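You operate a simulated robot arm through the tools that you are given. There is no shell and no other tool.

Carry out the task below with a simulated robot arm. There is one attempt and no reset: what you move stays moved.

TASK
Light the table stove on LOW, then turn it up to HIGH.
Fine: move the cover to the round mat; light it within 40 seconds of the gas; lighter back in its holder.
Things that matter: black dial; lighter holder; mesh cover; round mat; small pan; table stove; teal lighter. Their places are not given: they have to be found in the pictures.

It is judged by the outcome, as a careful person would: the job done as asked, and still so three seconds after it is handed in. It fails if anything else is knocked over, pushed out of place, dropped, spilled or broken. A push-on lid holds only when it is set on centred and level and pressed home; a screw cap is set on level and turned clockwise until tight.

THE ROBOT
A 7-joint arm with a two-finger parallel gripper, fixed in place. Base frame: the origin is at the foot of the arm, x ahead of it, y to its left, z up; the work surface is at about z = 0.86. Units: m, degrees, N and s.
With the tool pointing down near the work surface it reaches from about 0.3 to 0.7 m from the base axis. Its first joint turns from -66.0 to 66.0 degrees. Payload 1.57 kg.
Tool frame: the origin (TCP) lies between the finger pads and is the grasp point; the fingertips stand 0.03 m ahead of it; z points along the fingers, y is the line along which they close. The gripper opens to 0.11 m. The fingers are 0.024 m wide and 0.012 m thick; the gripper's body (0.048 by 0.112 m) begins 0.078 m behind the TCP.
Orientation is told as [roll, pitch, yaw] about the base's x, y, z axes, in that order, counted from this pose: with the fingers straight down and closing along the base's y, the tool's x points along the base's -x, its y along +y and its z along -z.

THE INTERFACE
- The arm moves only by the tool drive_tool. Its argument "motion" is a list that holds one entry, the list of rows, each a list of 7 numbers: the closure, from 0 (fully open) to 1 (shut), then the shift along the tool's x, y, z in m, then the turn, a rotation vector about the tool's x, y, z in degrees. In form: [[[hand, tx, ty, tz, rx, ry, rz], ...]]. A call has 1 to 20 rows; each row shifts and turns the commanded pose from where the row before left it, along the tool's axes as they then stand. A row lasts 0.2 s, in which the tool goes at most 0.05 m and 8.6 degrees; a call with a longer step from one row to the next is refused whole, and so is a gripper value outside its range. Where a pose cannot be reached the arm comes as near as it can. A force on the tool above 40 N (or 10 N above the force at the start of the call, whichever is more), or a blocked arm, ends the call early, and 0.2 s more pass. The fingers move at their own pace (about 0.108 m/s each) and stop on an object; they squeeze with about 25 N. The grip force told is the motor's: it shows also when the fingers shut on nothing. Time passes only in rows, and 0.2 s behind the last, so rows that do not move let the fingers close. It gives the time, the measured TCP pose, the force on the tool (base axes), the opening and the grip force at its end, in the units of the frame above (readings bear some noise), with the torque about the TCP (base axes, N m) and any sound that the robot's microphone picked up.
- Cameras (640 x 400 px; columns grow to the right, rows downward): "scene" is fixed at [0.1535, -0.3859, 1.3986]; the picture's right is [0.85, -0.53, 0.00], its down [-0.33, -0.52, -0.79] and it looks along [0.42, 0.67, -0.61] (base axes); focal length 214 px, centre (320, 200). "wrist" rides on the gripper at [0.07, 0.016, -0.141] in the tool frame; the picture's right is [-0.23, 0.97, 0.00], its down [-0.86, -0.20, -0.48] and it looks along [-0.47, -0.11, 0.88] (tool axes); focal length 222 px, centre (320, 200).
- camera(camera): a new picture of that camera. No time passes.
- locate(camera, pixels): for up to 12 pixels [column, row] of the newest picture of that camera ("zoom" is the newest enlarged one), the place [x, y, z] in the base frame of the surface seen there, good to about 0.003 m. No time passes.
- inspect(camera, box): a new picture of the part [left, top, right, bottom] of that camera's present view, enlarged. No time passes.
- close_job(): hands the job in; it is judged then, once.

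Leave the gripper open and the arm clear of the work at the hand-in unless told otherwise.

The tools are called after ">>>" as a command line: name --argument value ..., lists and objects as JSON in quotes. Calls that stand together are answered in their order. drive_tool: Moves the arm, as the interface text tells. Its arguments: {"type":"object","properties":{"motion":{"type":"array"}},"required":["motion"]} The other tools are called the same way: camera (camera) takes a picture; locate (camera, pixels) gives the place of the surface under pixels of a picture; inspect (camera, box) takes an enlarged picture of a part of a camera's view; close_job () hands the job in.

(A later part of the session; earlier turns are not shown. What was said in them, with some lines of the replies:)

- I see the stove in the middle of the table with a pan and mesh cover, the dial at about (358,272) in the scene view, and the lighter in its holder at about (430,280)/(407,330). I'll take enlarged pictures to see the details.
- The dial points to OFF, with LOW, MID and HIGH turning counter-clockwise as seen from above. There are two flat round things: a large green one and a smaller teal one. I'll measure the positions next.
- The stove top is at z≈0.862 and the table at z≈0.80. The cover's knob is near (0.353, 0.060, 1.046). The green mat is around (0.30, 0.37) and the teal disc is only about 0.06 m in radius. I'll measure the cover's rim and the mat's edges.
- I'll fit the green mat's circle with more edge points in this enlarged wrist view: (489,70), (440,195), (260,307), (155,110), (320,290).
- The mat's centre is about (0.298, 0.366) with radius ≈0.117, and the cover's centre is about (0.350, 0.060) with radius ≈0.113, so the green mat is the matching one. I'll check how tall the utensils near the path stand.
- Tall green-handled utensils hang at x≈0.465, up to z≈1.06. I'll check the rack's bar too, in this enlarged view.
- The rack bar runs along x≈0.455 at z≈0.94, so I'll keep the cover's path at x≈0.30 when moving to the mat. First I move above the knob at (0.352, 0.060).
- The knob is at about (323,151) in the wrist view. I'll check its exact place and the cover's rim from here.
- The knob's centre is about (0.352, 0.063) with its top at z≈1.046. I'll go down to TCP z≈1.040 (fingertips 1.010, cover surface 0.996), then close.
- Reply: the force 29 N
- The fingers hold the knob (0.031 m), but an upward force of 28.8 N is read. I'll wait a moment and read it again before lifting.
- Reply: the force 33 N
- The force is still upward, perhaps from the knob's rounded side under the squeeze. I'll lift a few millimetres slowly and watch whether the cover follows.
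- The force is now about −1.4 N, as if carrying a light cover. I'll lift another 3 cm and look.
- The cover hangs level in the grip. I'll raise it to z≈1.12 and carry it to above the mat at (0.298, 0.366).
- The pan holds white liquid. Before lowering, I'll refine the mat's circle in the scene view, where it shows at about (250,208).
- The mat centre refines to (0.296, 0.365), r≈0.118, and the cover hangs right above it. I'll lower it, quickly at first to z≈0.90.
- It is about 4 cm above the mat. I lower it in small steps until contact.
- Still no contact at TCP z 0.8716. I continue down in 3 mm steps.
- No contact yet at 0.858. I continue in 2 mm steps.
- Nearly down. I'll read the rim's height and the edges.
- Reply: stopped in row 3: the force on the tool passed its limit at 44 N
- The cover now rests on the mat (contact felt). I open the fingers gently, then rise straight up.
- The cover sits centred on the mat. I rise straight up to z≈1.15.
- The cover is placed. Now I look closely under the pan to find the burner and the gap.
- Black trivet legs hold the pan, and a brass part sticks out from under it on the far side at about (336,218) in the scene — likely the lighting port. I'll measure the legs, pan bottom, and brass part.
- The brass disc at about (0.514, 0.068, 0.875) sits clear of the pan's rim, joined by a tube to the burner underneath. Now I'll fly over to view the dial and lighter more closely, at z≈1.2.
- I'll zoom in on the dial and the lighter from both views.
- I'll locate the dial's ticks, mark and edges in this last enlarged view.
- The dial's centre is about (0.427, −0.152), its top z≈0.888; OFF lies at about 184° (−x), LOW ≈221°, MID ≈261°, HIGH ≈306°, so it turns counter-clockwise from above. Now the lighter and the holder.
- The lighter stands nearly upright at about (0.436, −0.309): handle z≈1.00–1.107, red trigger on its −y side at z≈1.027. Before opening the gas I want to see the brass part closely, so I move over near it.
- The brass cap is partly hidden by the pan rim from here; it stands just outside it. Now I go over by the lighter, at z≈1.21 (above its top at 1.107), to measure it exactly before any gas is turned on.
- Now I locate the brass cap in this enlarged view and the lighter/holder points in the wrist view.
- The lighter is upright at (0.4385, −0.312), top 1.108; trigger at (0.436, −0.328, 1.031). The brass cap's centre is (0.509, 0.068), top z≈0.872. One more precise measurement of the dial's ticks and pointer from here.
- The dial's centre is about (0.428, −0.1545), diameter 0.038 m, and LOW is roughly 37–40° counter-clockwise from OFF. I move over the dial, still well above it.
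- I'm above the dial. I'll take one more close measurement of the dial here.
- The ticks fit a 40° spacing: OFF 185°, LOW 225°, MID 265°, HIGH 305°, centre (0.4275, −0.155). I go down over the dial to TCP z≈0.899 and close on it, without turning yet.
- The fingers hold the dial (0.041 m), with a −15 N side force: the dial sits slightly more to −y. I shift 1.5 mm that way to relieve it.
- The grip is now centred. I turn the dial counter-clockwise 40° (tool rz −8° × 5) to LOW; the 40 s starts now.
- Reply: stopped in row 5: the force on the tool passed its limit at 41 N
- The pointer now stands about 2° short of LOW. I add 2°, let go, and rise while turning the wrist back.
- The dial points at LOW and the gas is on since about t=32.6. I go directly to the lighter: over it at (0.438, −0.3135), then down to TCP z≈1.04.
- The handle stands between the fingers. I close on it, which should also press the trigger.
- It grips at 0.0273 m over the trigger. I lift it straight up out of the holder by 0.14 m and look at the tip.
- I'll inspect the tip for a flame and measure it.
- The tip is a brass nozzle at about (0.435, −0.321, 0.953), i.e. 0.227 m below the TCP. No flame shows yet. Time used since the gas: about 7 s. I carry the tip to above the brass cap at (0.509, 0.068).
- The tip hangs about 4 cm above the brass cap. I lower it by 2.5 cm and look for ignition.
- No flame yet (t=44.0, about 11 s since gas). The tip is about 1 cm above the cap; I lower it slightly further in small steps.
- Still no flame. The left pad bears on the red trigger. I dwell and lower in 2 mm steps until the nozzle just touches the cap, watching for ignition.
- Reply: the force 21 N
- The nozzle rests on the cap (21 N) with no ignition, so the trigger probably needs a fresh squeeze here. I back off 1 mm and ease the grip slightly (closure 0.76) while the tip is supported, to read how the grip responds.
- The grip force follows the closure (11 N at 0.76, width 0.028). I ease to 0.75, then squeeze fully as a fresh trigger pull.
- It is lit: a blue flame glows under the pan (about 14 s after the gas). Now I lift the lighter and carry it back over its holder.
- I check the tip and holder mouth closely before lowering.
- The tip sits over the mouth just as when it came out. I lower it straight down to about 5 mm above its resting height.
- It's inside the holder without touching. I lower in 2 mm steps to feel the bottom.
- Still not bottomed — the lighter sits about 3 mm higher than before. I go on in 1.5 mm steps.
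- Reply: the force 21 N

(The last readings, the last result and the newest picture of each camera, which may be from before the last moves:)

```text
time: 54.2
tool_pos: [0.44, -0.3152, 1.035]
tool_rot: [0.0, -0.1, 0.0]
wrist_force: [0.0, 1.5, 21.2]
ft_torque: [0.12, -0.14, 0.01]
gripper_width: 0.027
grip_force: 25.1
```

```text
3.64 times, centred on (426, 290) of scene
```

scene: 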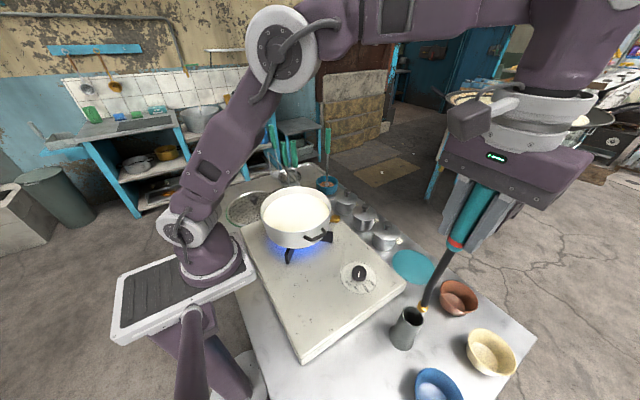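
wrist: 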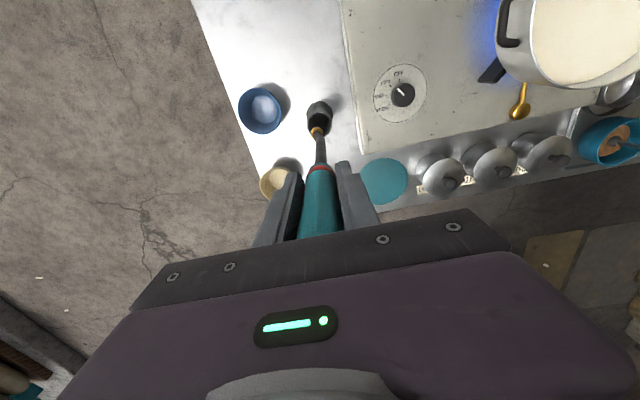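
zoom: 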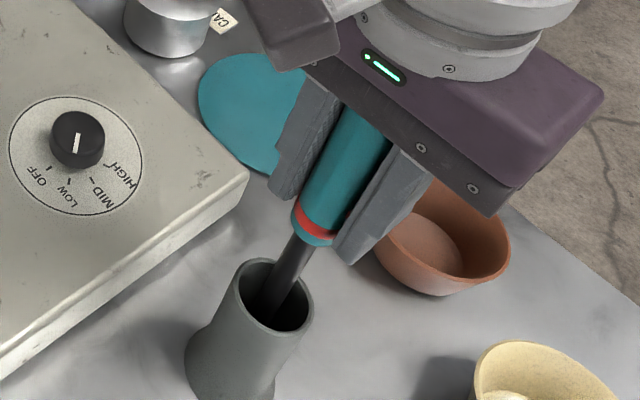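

It's standing on the holder's bottom (21 N). I ease off 1 mm and open the fingers gradually.

>>> drive_tool --motion '[[[1, 0, 0, -0.001, 0, 0, 0], [0.74, 0, 0, 0, 0, 0, 0], [0.7, 0, 0, 0, 0, 0, 0], [0.6, 0, 0, 0, 0, 0, 0], [0.4, 0, 0, 0, 0, 0, 0], [0.1, 0, 0, 0, 0, 0, 0], [0, 0, 0, 0, 0, 0, 0]]]'

>>> inspect --camera "scene" --box '[370, 235, 482, 345]'

>>> camera --camera "wrist"

```text
time: 55.8
tool_pos: [0.4392, -0.3145, 1.0348]
tool_rot: [0.1, 0.0, -0.1]
wrist_force: [-0.2, 0.6, 0.4]
ft_torque: [0.03, -0.01, 0.02]
gripper_width: 0.1099
grip_force: 0.1
```

```text
3.64 times, centred on (426, 290) of scene
```

zoom: 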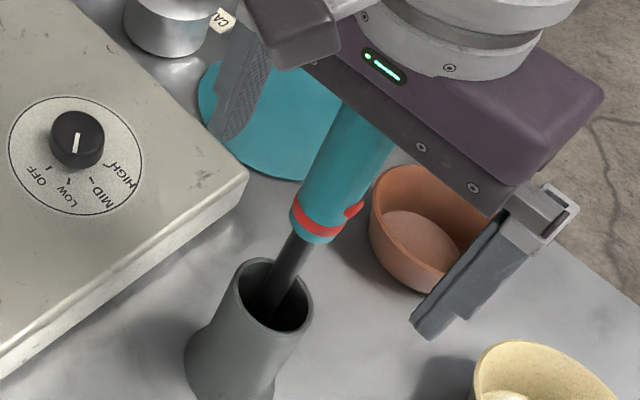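

```text
taken
```

wrist: 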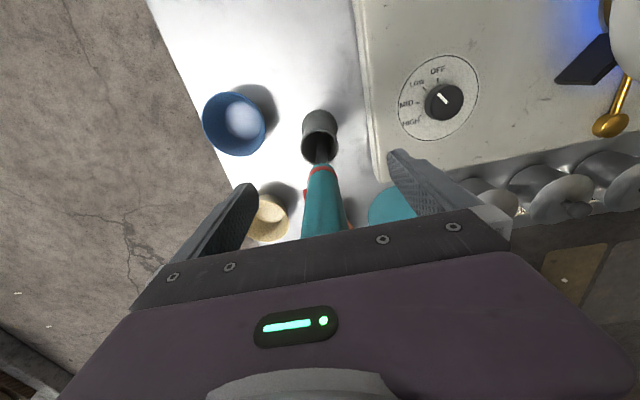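

The lighter stands in its holder on its own. I rise straight up clear of it.

>>> drive_tool --motion '[[[0, 0, 0, -0.015, 0, 0, 0], [0, 0, 0, -0.025, 0, 0, 0], [0, 0, 0, -0.035, 0, 0, 0], [0, 0, 0, -0.035, 0, 0, 0], [0, 0, 0, -0.035, 0, 0, 0], [0, 0, 0, 0, 0, 0, 0]]]'

>>> camera --camera "scene"

>>> camera --camera "wrist"

```text
time: 57.2
tool_pos: [0.4392, -0.3144, 1.1812]
tool_rot: [0.1, -0.2, 0.0]
wrist_force: [-0.5, -0.1, 0.6]
ft_torque: [-0.01, 0.05, 0.02]
gripper_width: 0.1101
grip_force: 0.0
```

```text
taken
```

scene: 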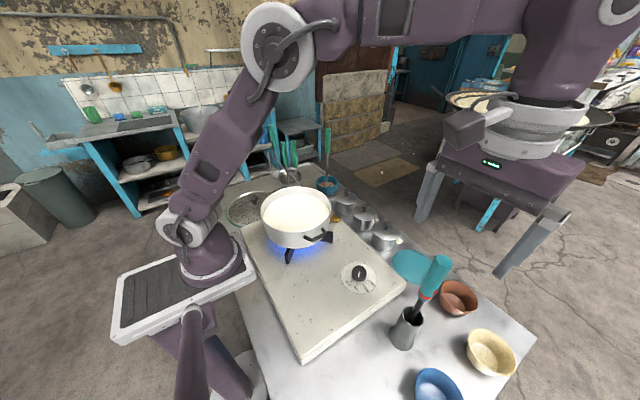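

```text
taken
```

wrist: 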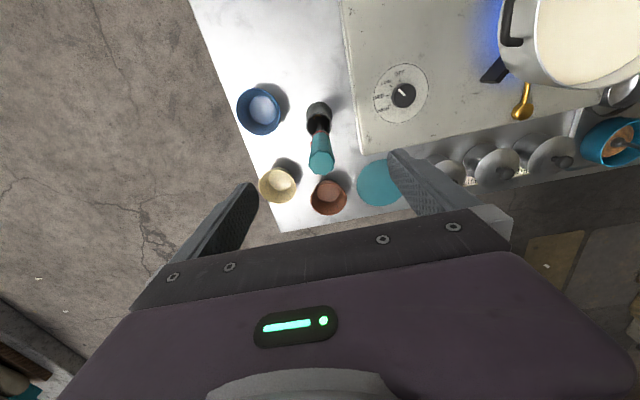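

The lighter is back in its holder. Now the dial: I move over to (0.4277, −0.1563), pre-turn the wrist to yaw −40° and come down partway.

>>> drive_tool --motion '[[[0, 0.0029, 0.0395, 0, 0, 0, 0], [0, 0.0029, 0.0395, 0, 0, 0, 0], [0, 0.0029, 0.0395, 0, 0, 0, 0], [0, 0.0028, 0.0395, 0, 0, 0, 0], [0, 0, 0, 0.03, 0, 0, 8], [0, 0, 0, 0.03, 0, 0, 8], [0, 0, 0, 0.03, 0, 0, 8], [0, 0, 0, 0.03, 0, 0, 8], [0, 0, 0, 0.03, 0, 0, 8], [0, 0, 0, 0, 0, 0, 0]]]'

>>> camera --camera "scene"

>>> camera --camera "wrist"

```text
time: 59.4
tool_pos: [0.4266, -0.1571, 1.0297]
tool_rot: [0.1, -0.1, -40.0]
wrist_force: [0.0, -0.4, -0.2]
ft_torque: [-0.02, -0.02, -0.01]
gripper_width: 0.1101
grip_force: 0.1
```

```text
taken
```

scene: 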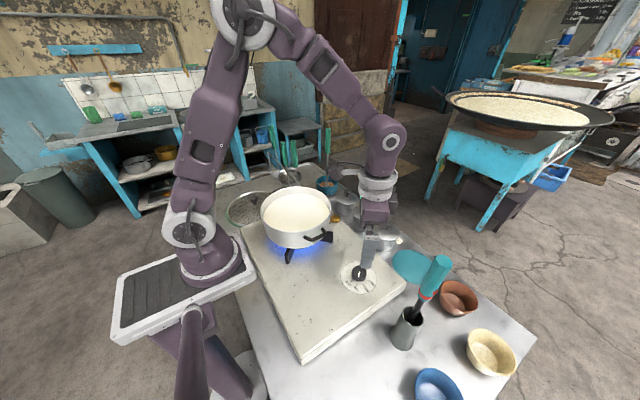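

```text
taken
```

wrist: 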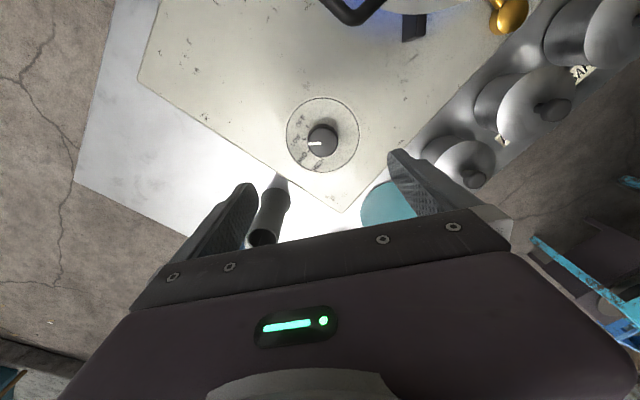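

Now I lower onto the dial and close the fingers on it.

>>> drive_tool --motion '[[[0, 0, 0, 0.025, 0, 0, 0], [0, 0, 0, 0.03, 0, 0, 0], [0, 0, 0, 0.03, 0, 0, 0], [0, 0, 0, 0.025, 0, 0, 0], [0, 0, 0, 0.015, 0, 0, 0], [0, 0, 0, 0.006, 0, 0, 0], [0, 0, 0, 0, 0, 0, 0], [0.4, 0, 0, 0, 0, 0, 0], [0.6, 0, 0, 0, 0, 0, 0], [1, 0, 0, 0, 0, 0, 0], [1, 0, 0, 0, 0, 0, 0]]]'

>>> inspect --camera "wrist" --box '[250, 110, 390, 230]'

>>> camera --camera "scene"

```text
time: 61.8
tool_pos: [0.429, -0.1553, 0.8985]
tool_rot: [0.2, -0.1, -39.9]
wrist_force: [16.2, 22.3, -5.6]
ft_torque: [0.78, -0.69, 0.06]
gripper_width: 0.0413
grip_force: 45.0
```

```text
3.33 times, centred on (320, 170) of wrist
```

zoom: 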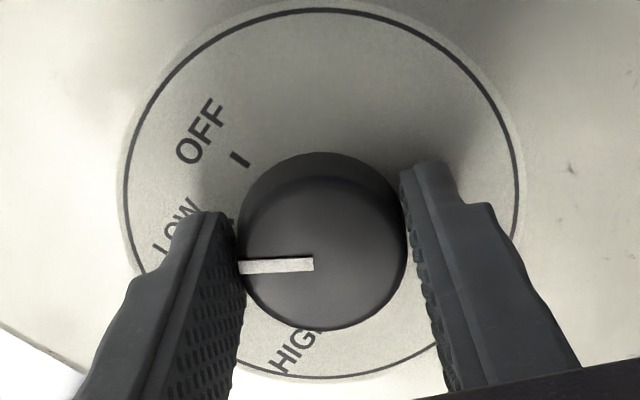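

```text
taken
```

scene: 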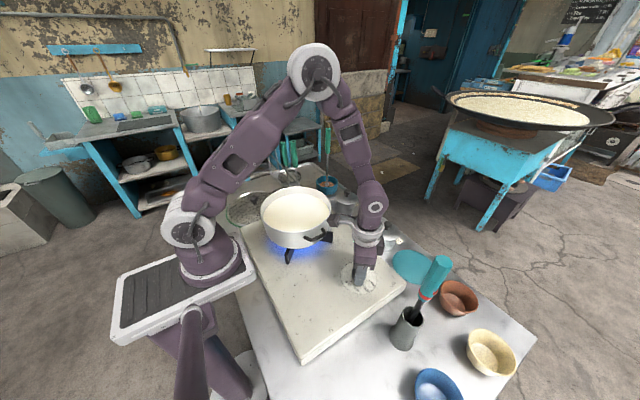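

The dial is gripped, with about 27 N side force along the finger line; the commanded pose is about 3 mm off. I shift +3 mm along tool y to relieve it.

>>> drive_tool --motion '[[[1, 0, 0.0015, 0, 0, 0, 0], [1, 0, 0.0015, 0, 0, 0, 0], [1, 0, 0, 0, 0, 0, 0]]]'

```text
time: 62.6
tool_pos: [0.4291, -0.1542, 0.8999]
tool_rot: [0.1, 0.0, -40.1]
wrist_force: [5.0, 11.5, 4.2]
ft_torque: [0.17, -0.18, 0.04]
gripper_width: 0.0413
grip_force: 44.9
```

Remaining side force about 12 N; a further 1.3 mm shift.

>>> drive_tool --motion '[[[1, 0, 0.0013, 0, 0, 0, 0], [1, 0, 0, 0, 0, 0, 0]]]'

```text
time: 63.2
tool_pos: [0.4299, -0.1538, 0.8992]
tool_rot: [-0.1, 0.0, -40.1]
wrist_force: [-11.9, -1.9, 22.2]
ft_torque: [-0.03, 0.72, -0.01]
gripper_width: 0.0411
grip_force: 45.1
```

The side force shifted to −12 N in x and +22 N up. A tiny correction: 1 mm toward −x and 1 mm up.

>>> drive_tool --motion '[[[1, 0.0008, -0.0006, -0.001, 0, 0, 0], [1, 0, 0, 0, 0, 0, 0]]]'

```text
time: 63.8
tool_pos: [0.4288, -0.1545, 0.8992]
tool_rot: [0.0, 0.1, -40.2]
wrist_force: [-9.9, -14.6, -14.3]
ft_torque: [-0.66, 0.13, -0.03]
gripper_width: 0.0413
grip_force: 45.1
```

Forces are modest and fluctuating around contact. I start turning counter-clockwise toward HIGH, 40° first.

>>> drive_tool --motion '[[[1, 0, 0, 0, 0, 0, -7], [1, 0, 0, 0, 0, 0, -8], [1, 0, 0, 0, 0, 0, -8], [1, 0, 0, 0, 0, 0, -8], [1, 0, 0, 0, 0, 0, -8]]]'

>>> inspect --camera "wrist" --box '[250, 110, 390, 230]'

>>> inspect --camera "scene" --box '[330, 250, 394, 300]'

```text
time: 64.5
tool_pos: [0.4279, -0.1545, 0.8997]
tool_rot: [0.0, -0.2, -26.4]
wrist_force: [-0.5, -4.4, -3.8]
ft_torque: [-0.21, 0.12, -0.02]
gripper_width: 0.0413
grip_force: 44.7
stopped in row 3: the force on the tool passed its limit at 42 N (the readings are from after the stop); the commanded pose is now the measured one
```

```text
3.33 times, centred on (320, 170) of wrist
```

zoom: 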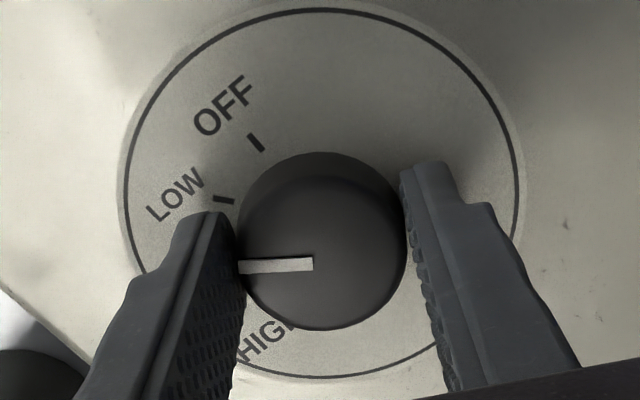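

```text
8.00 times, centred on (362, 275) of scene
```

zoom: 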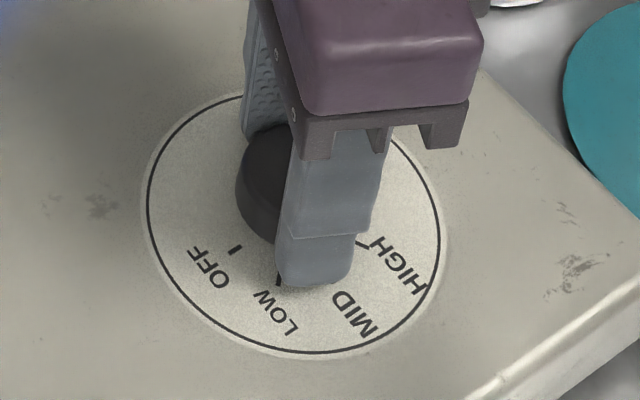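

The stop re-centred the grip (force now ~6 N) and the dial followed. I keep turning.

>>> drive_tool --motion '[[[1, 0, 0, 0, 0, 0, -5], [1, 0, 0, 0, 0, 0, -6], [1, 0, 0, 0, 0, 0, -6], [1, 0, 0, 0, 0, 0, -6], [1, 0, 0, 0, 0, 0, -6]]]'

```text
time: 65.7
tool_pos: [0.4283, -0.1561, 0.9006]
tool_rot: [-0.1, -0.1, 2.8]
wrist_force: [-0.8, -17.6, -10.8]
ft_torque: [-0.53, 0.12, -0.09]
gripper_width: 0.0415
grip_force: 44.8
```

Yaw is now +2.8° with −18 N side force; I shift 1.5 mm toward −y and continue.

>>> drive_tool --motion '[[[1, 0, -0.0015, 0, 0, 0, 0], [1, 0, 0, 0, 0, 0, -6], [1, 0, 0, 0, 0, 0, -6], [1, 0, 0, 0, 0, 0, -6], [1, 0, 0, 0, 0, 0, -6], [1, 0, 0, 0, 0, 0, -6]]]'

>>> inspect --camera "wrist" --box '[250, 110, 390, 230]'

>>> inspect --camera "scene" --box '[330, 250, 394, 300]'

```text
time: 67.0
tool_pos: [0.4293, -0.1557, 0.8989]
tool_rot: [0.0, -0.1, 32.8]
wrist_force: [-2.6, -7.9, -11.0]
ft_torque: [-0.23, 0.16, -0.02]
gripper_width: 0.0413
grip_force: 44.7
```

```text
3.33 times, centred on (320, 170) of wrist
```

zoom: 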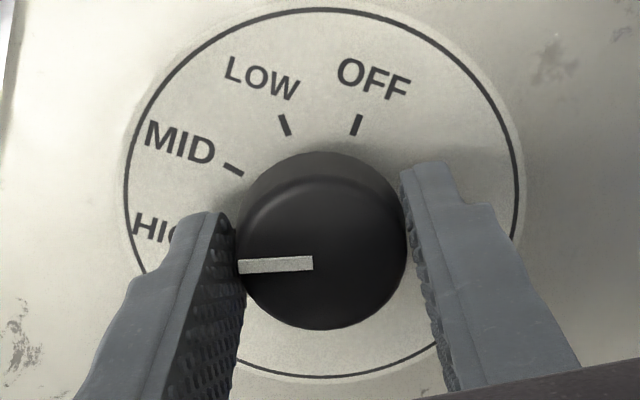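

```text
8.00 times, centred on (362, 275) of scene
```

zoom: 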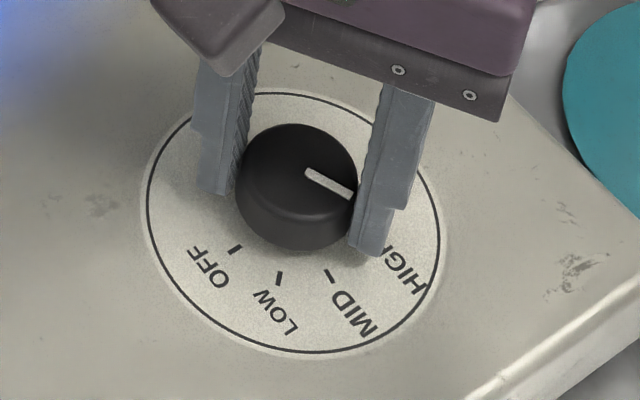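

73° turned from LOW; about 7° more to reach HIGH.

>>> drive_tool --motion '[[[1, 0, 0, 0, 0, 0, -4], [1, 0, 0, 0, 0, 0, -3.5], [1, 0, 0, 0, 0, 0, 0]]]'

>>> inspect --camera "scene" --box '[330, 250, 394, 300]'

```text
time: 67.8
tool_pos: [0.4286, -0.1561, 0.8994]
tool_rot: [-0.1, -0.2, 40.2]
wrist_force: [1.6, -7.9, -8.2]
ft_torque: [-0.25, 0.19, -0.58]
gripper_width: 0.0411
grip_force: 45.1
```

```text
8.00 times, centred on (362, 275) of scene
```

zoom: 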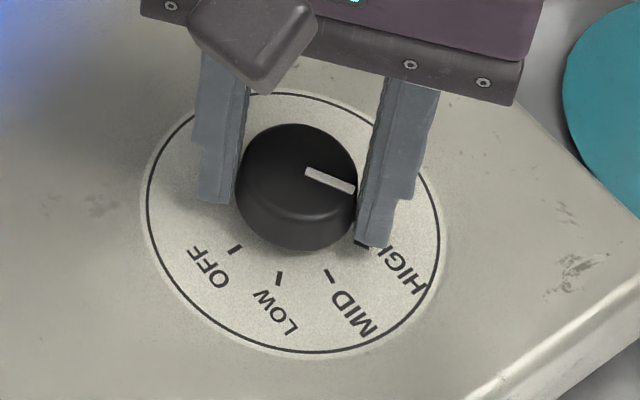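

There's now a resisting torque (−0.58 N m): the dial is at its end stop, HIGH. I open the fingers and rise.

>>> drive_tool --motion '[[[0.55, 0, 0, 0, 0, 0, 0], [0.3, 0, 0, 0, 0, 0, 0], [0, 0, 0, 0, 0, 0, 0], [0, 0, 0, -0.02, 0, 0, 0], [0, 0, 0, -0.04, 0, 0, 8], [0, 0, 0, -0.05, 0, 0, 8], [0, 0, 0, -0.05, 0, 0, 8], [0, 0, 0, -0.05, 0, 0, 8], [0, 0, 0, -0.05, 0, 0, 8], [0, 0, 0, 0, 0, 0, 0]]]'

>>> camera --camera "scene"

>>> inspect --camera "scene" --box '[330, 250, 394, 300]'

>>> camera --camera "wrist"

```text
time: 70.0
tool_pos: [0.4284, -0.1542, 1.161]
tool_rot: [0.0, 0.0, 0.1]
wrist_force: [0.4, 0.2, -0.5]
ft_torque: [-0.01, -0.02, 0.0]
gripper_width: 0.1099
grip_force: 0.0
```

```text
taken
```

scene: 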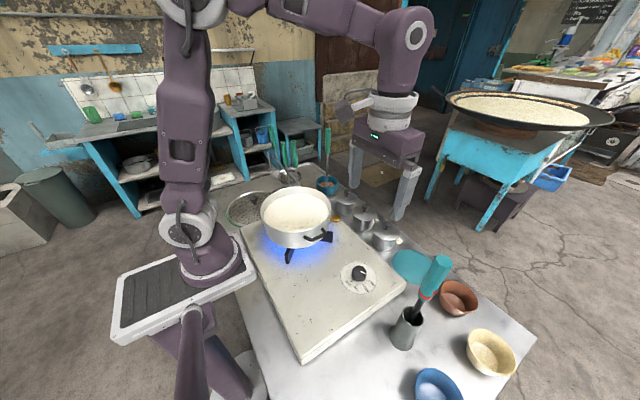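

```text
8.00 times, centred on (362, 275) of scene
```

zoom: 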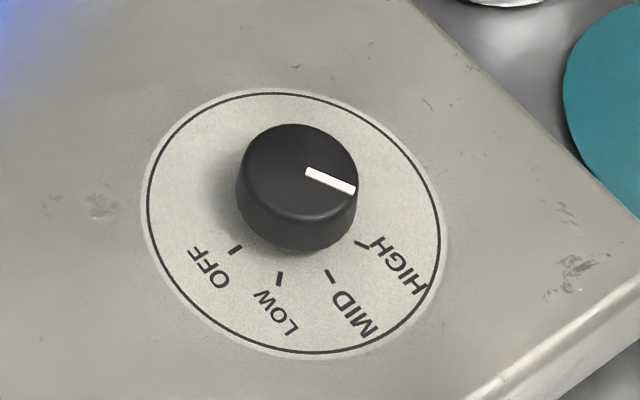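

```text
taken
```

wrist: 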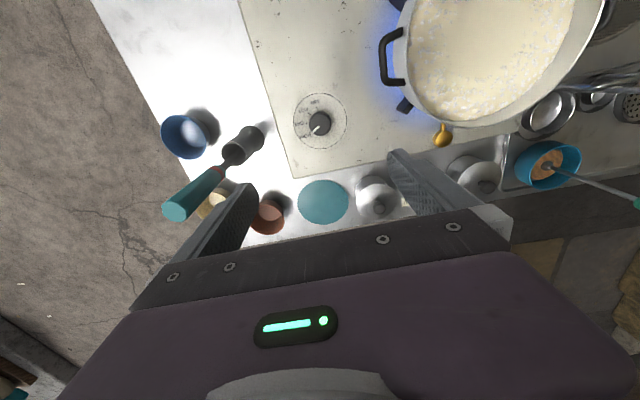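

The flame is larger and the liquid is starting to bubble. I check the dial against its ticks, the pan, the cover and the lighter.

>>> inspect --camera "wrist" --box '[280, 85, 360, 160]'

>>> inspect --camera "scene" --box '[215, 170, 375, 270]'

>>> inspect --camera "scene" --box '[370, 235, 482, 355]'

```text
5.33 times, centred on (320, 122) of wrist
```

zoom: 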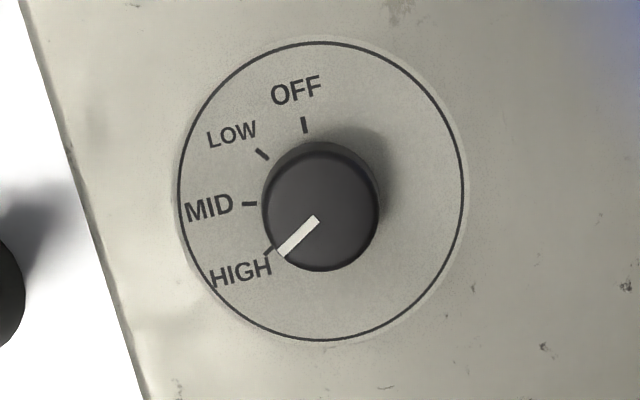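

```text
4.00 times, centred on (295, 220) of scene
```

zoom: 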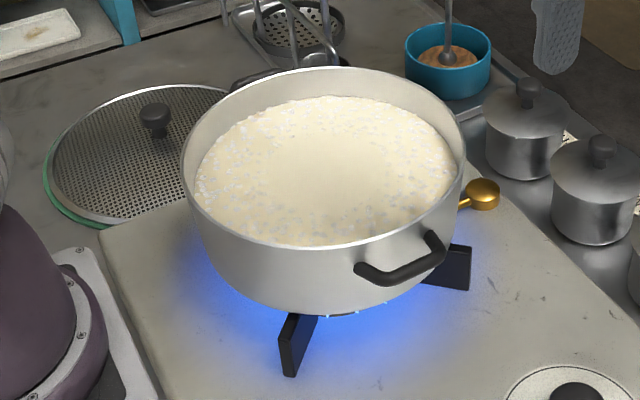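

```text
3.33 times, centred on (426, 295) of scene
```

zoom: 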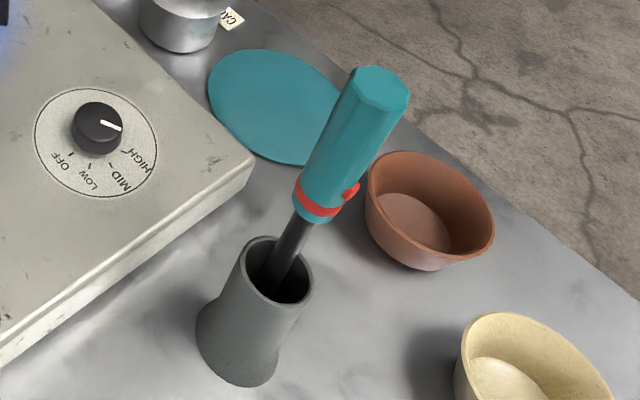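

The dial points at HIGH, the flame is burning larger, the cover is centred on the green mat, and the lighter is upright in its holder. The gripper is open and about 25 cm above the dial, clear of everything. I hand the job in now.

>>> close_job

```text
The job is handed in.
```

The stove is lit and the dial is on HIGH. I handed the job in, but the tool gave no verdict, so whether it passed is not confirmed.

- **Cover:** I moved the mesh cover to the large green round mat, where it sits centred. I took that as the round mat because the teal disc was too small for the cover.
- **Lighting:** I turned the dial to LOW at about 32.6 s and the burner lit at about 47 s, roughly 14 s after the gas. Holding the trigger down did not light it. I had to ease the grip and squeeze again with the lighter tip at the brass cap beside the pan. While lowering, the tip pressed on that cap with about 21 N.
- **Lighter:** It is back upright in its holder.
- **High:** The pointer lines up with the HIGH tick, and the flame is visibly larger.

The milk-like liquid in the pan had started to bubble when I handed in. I saw nothing spilled or knocked over. The gripper is open and the arm is about 25 cm above the dial.
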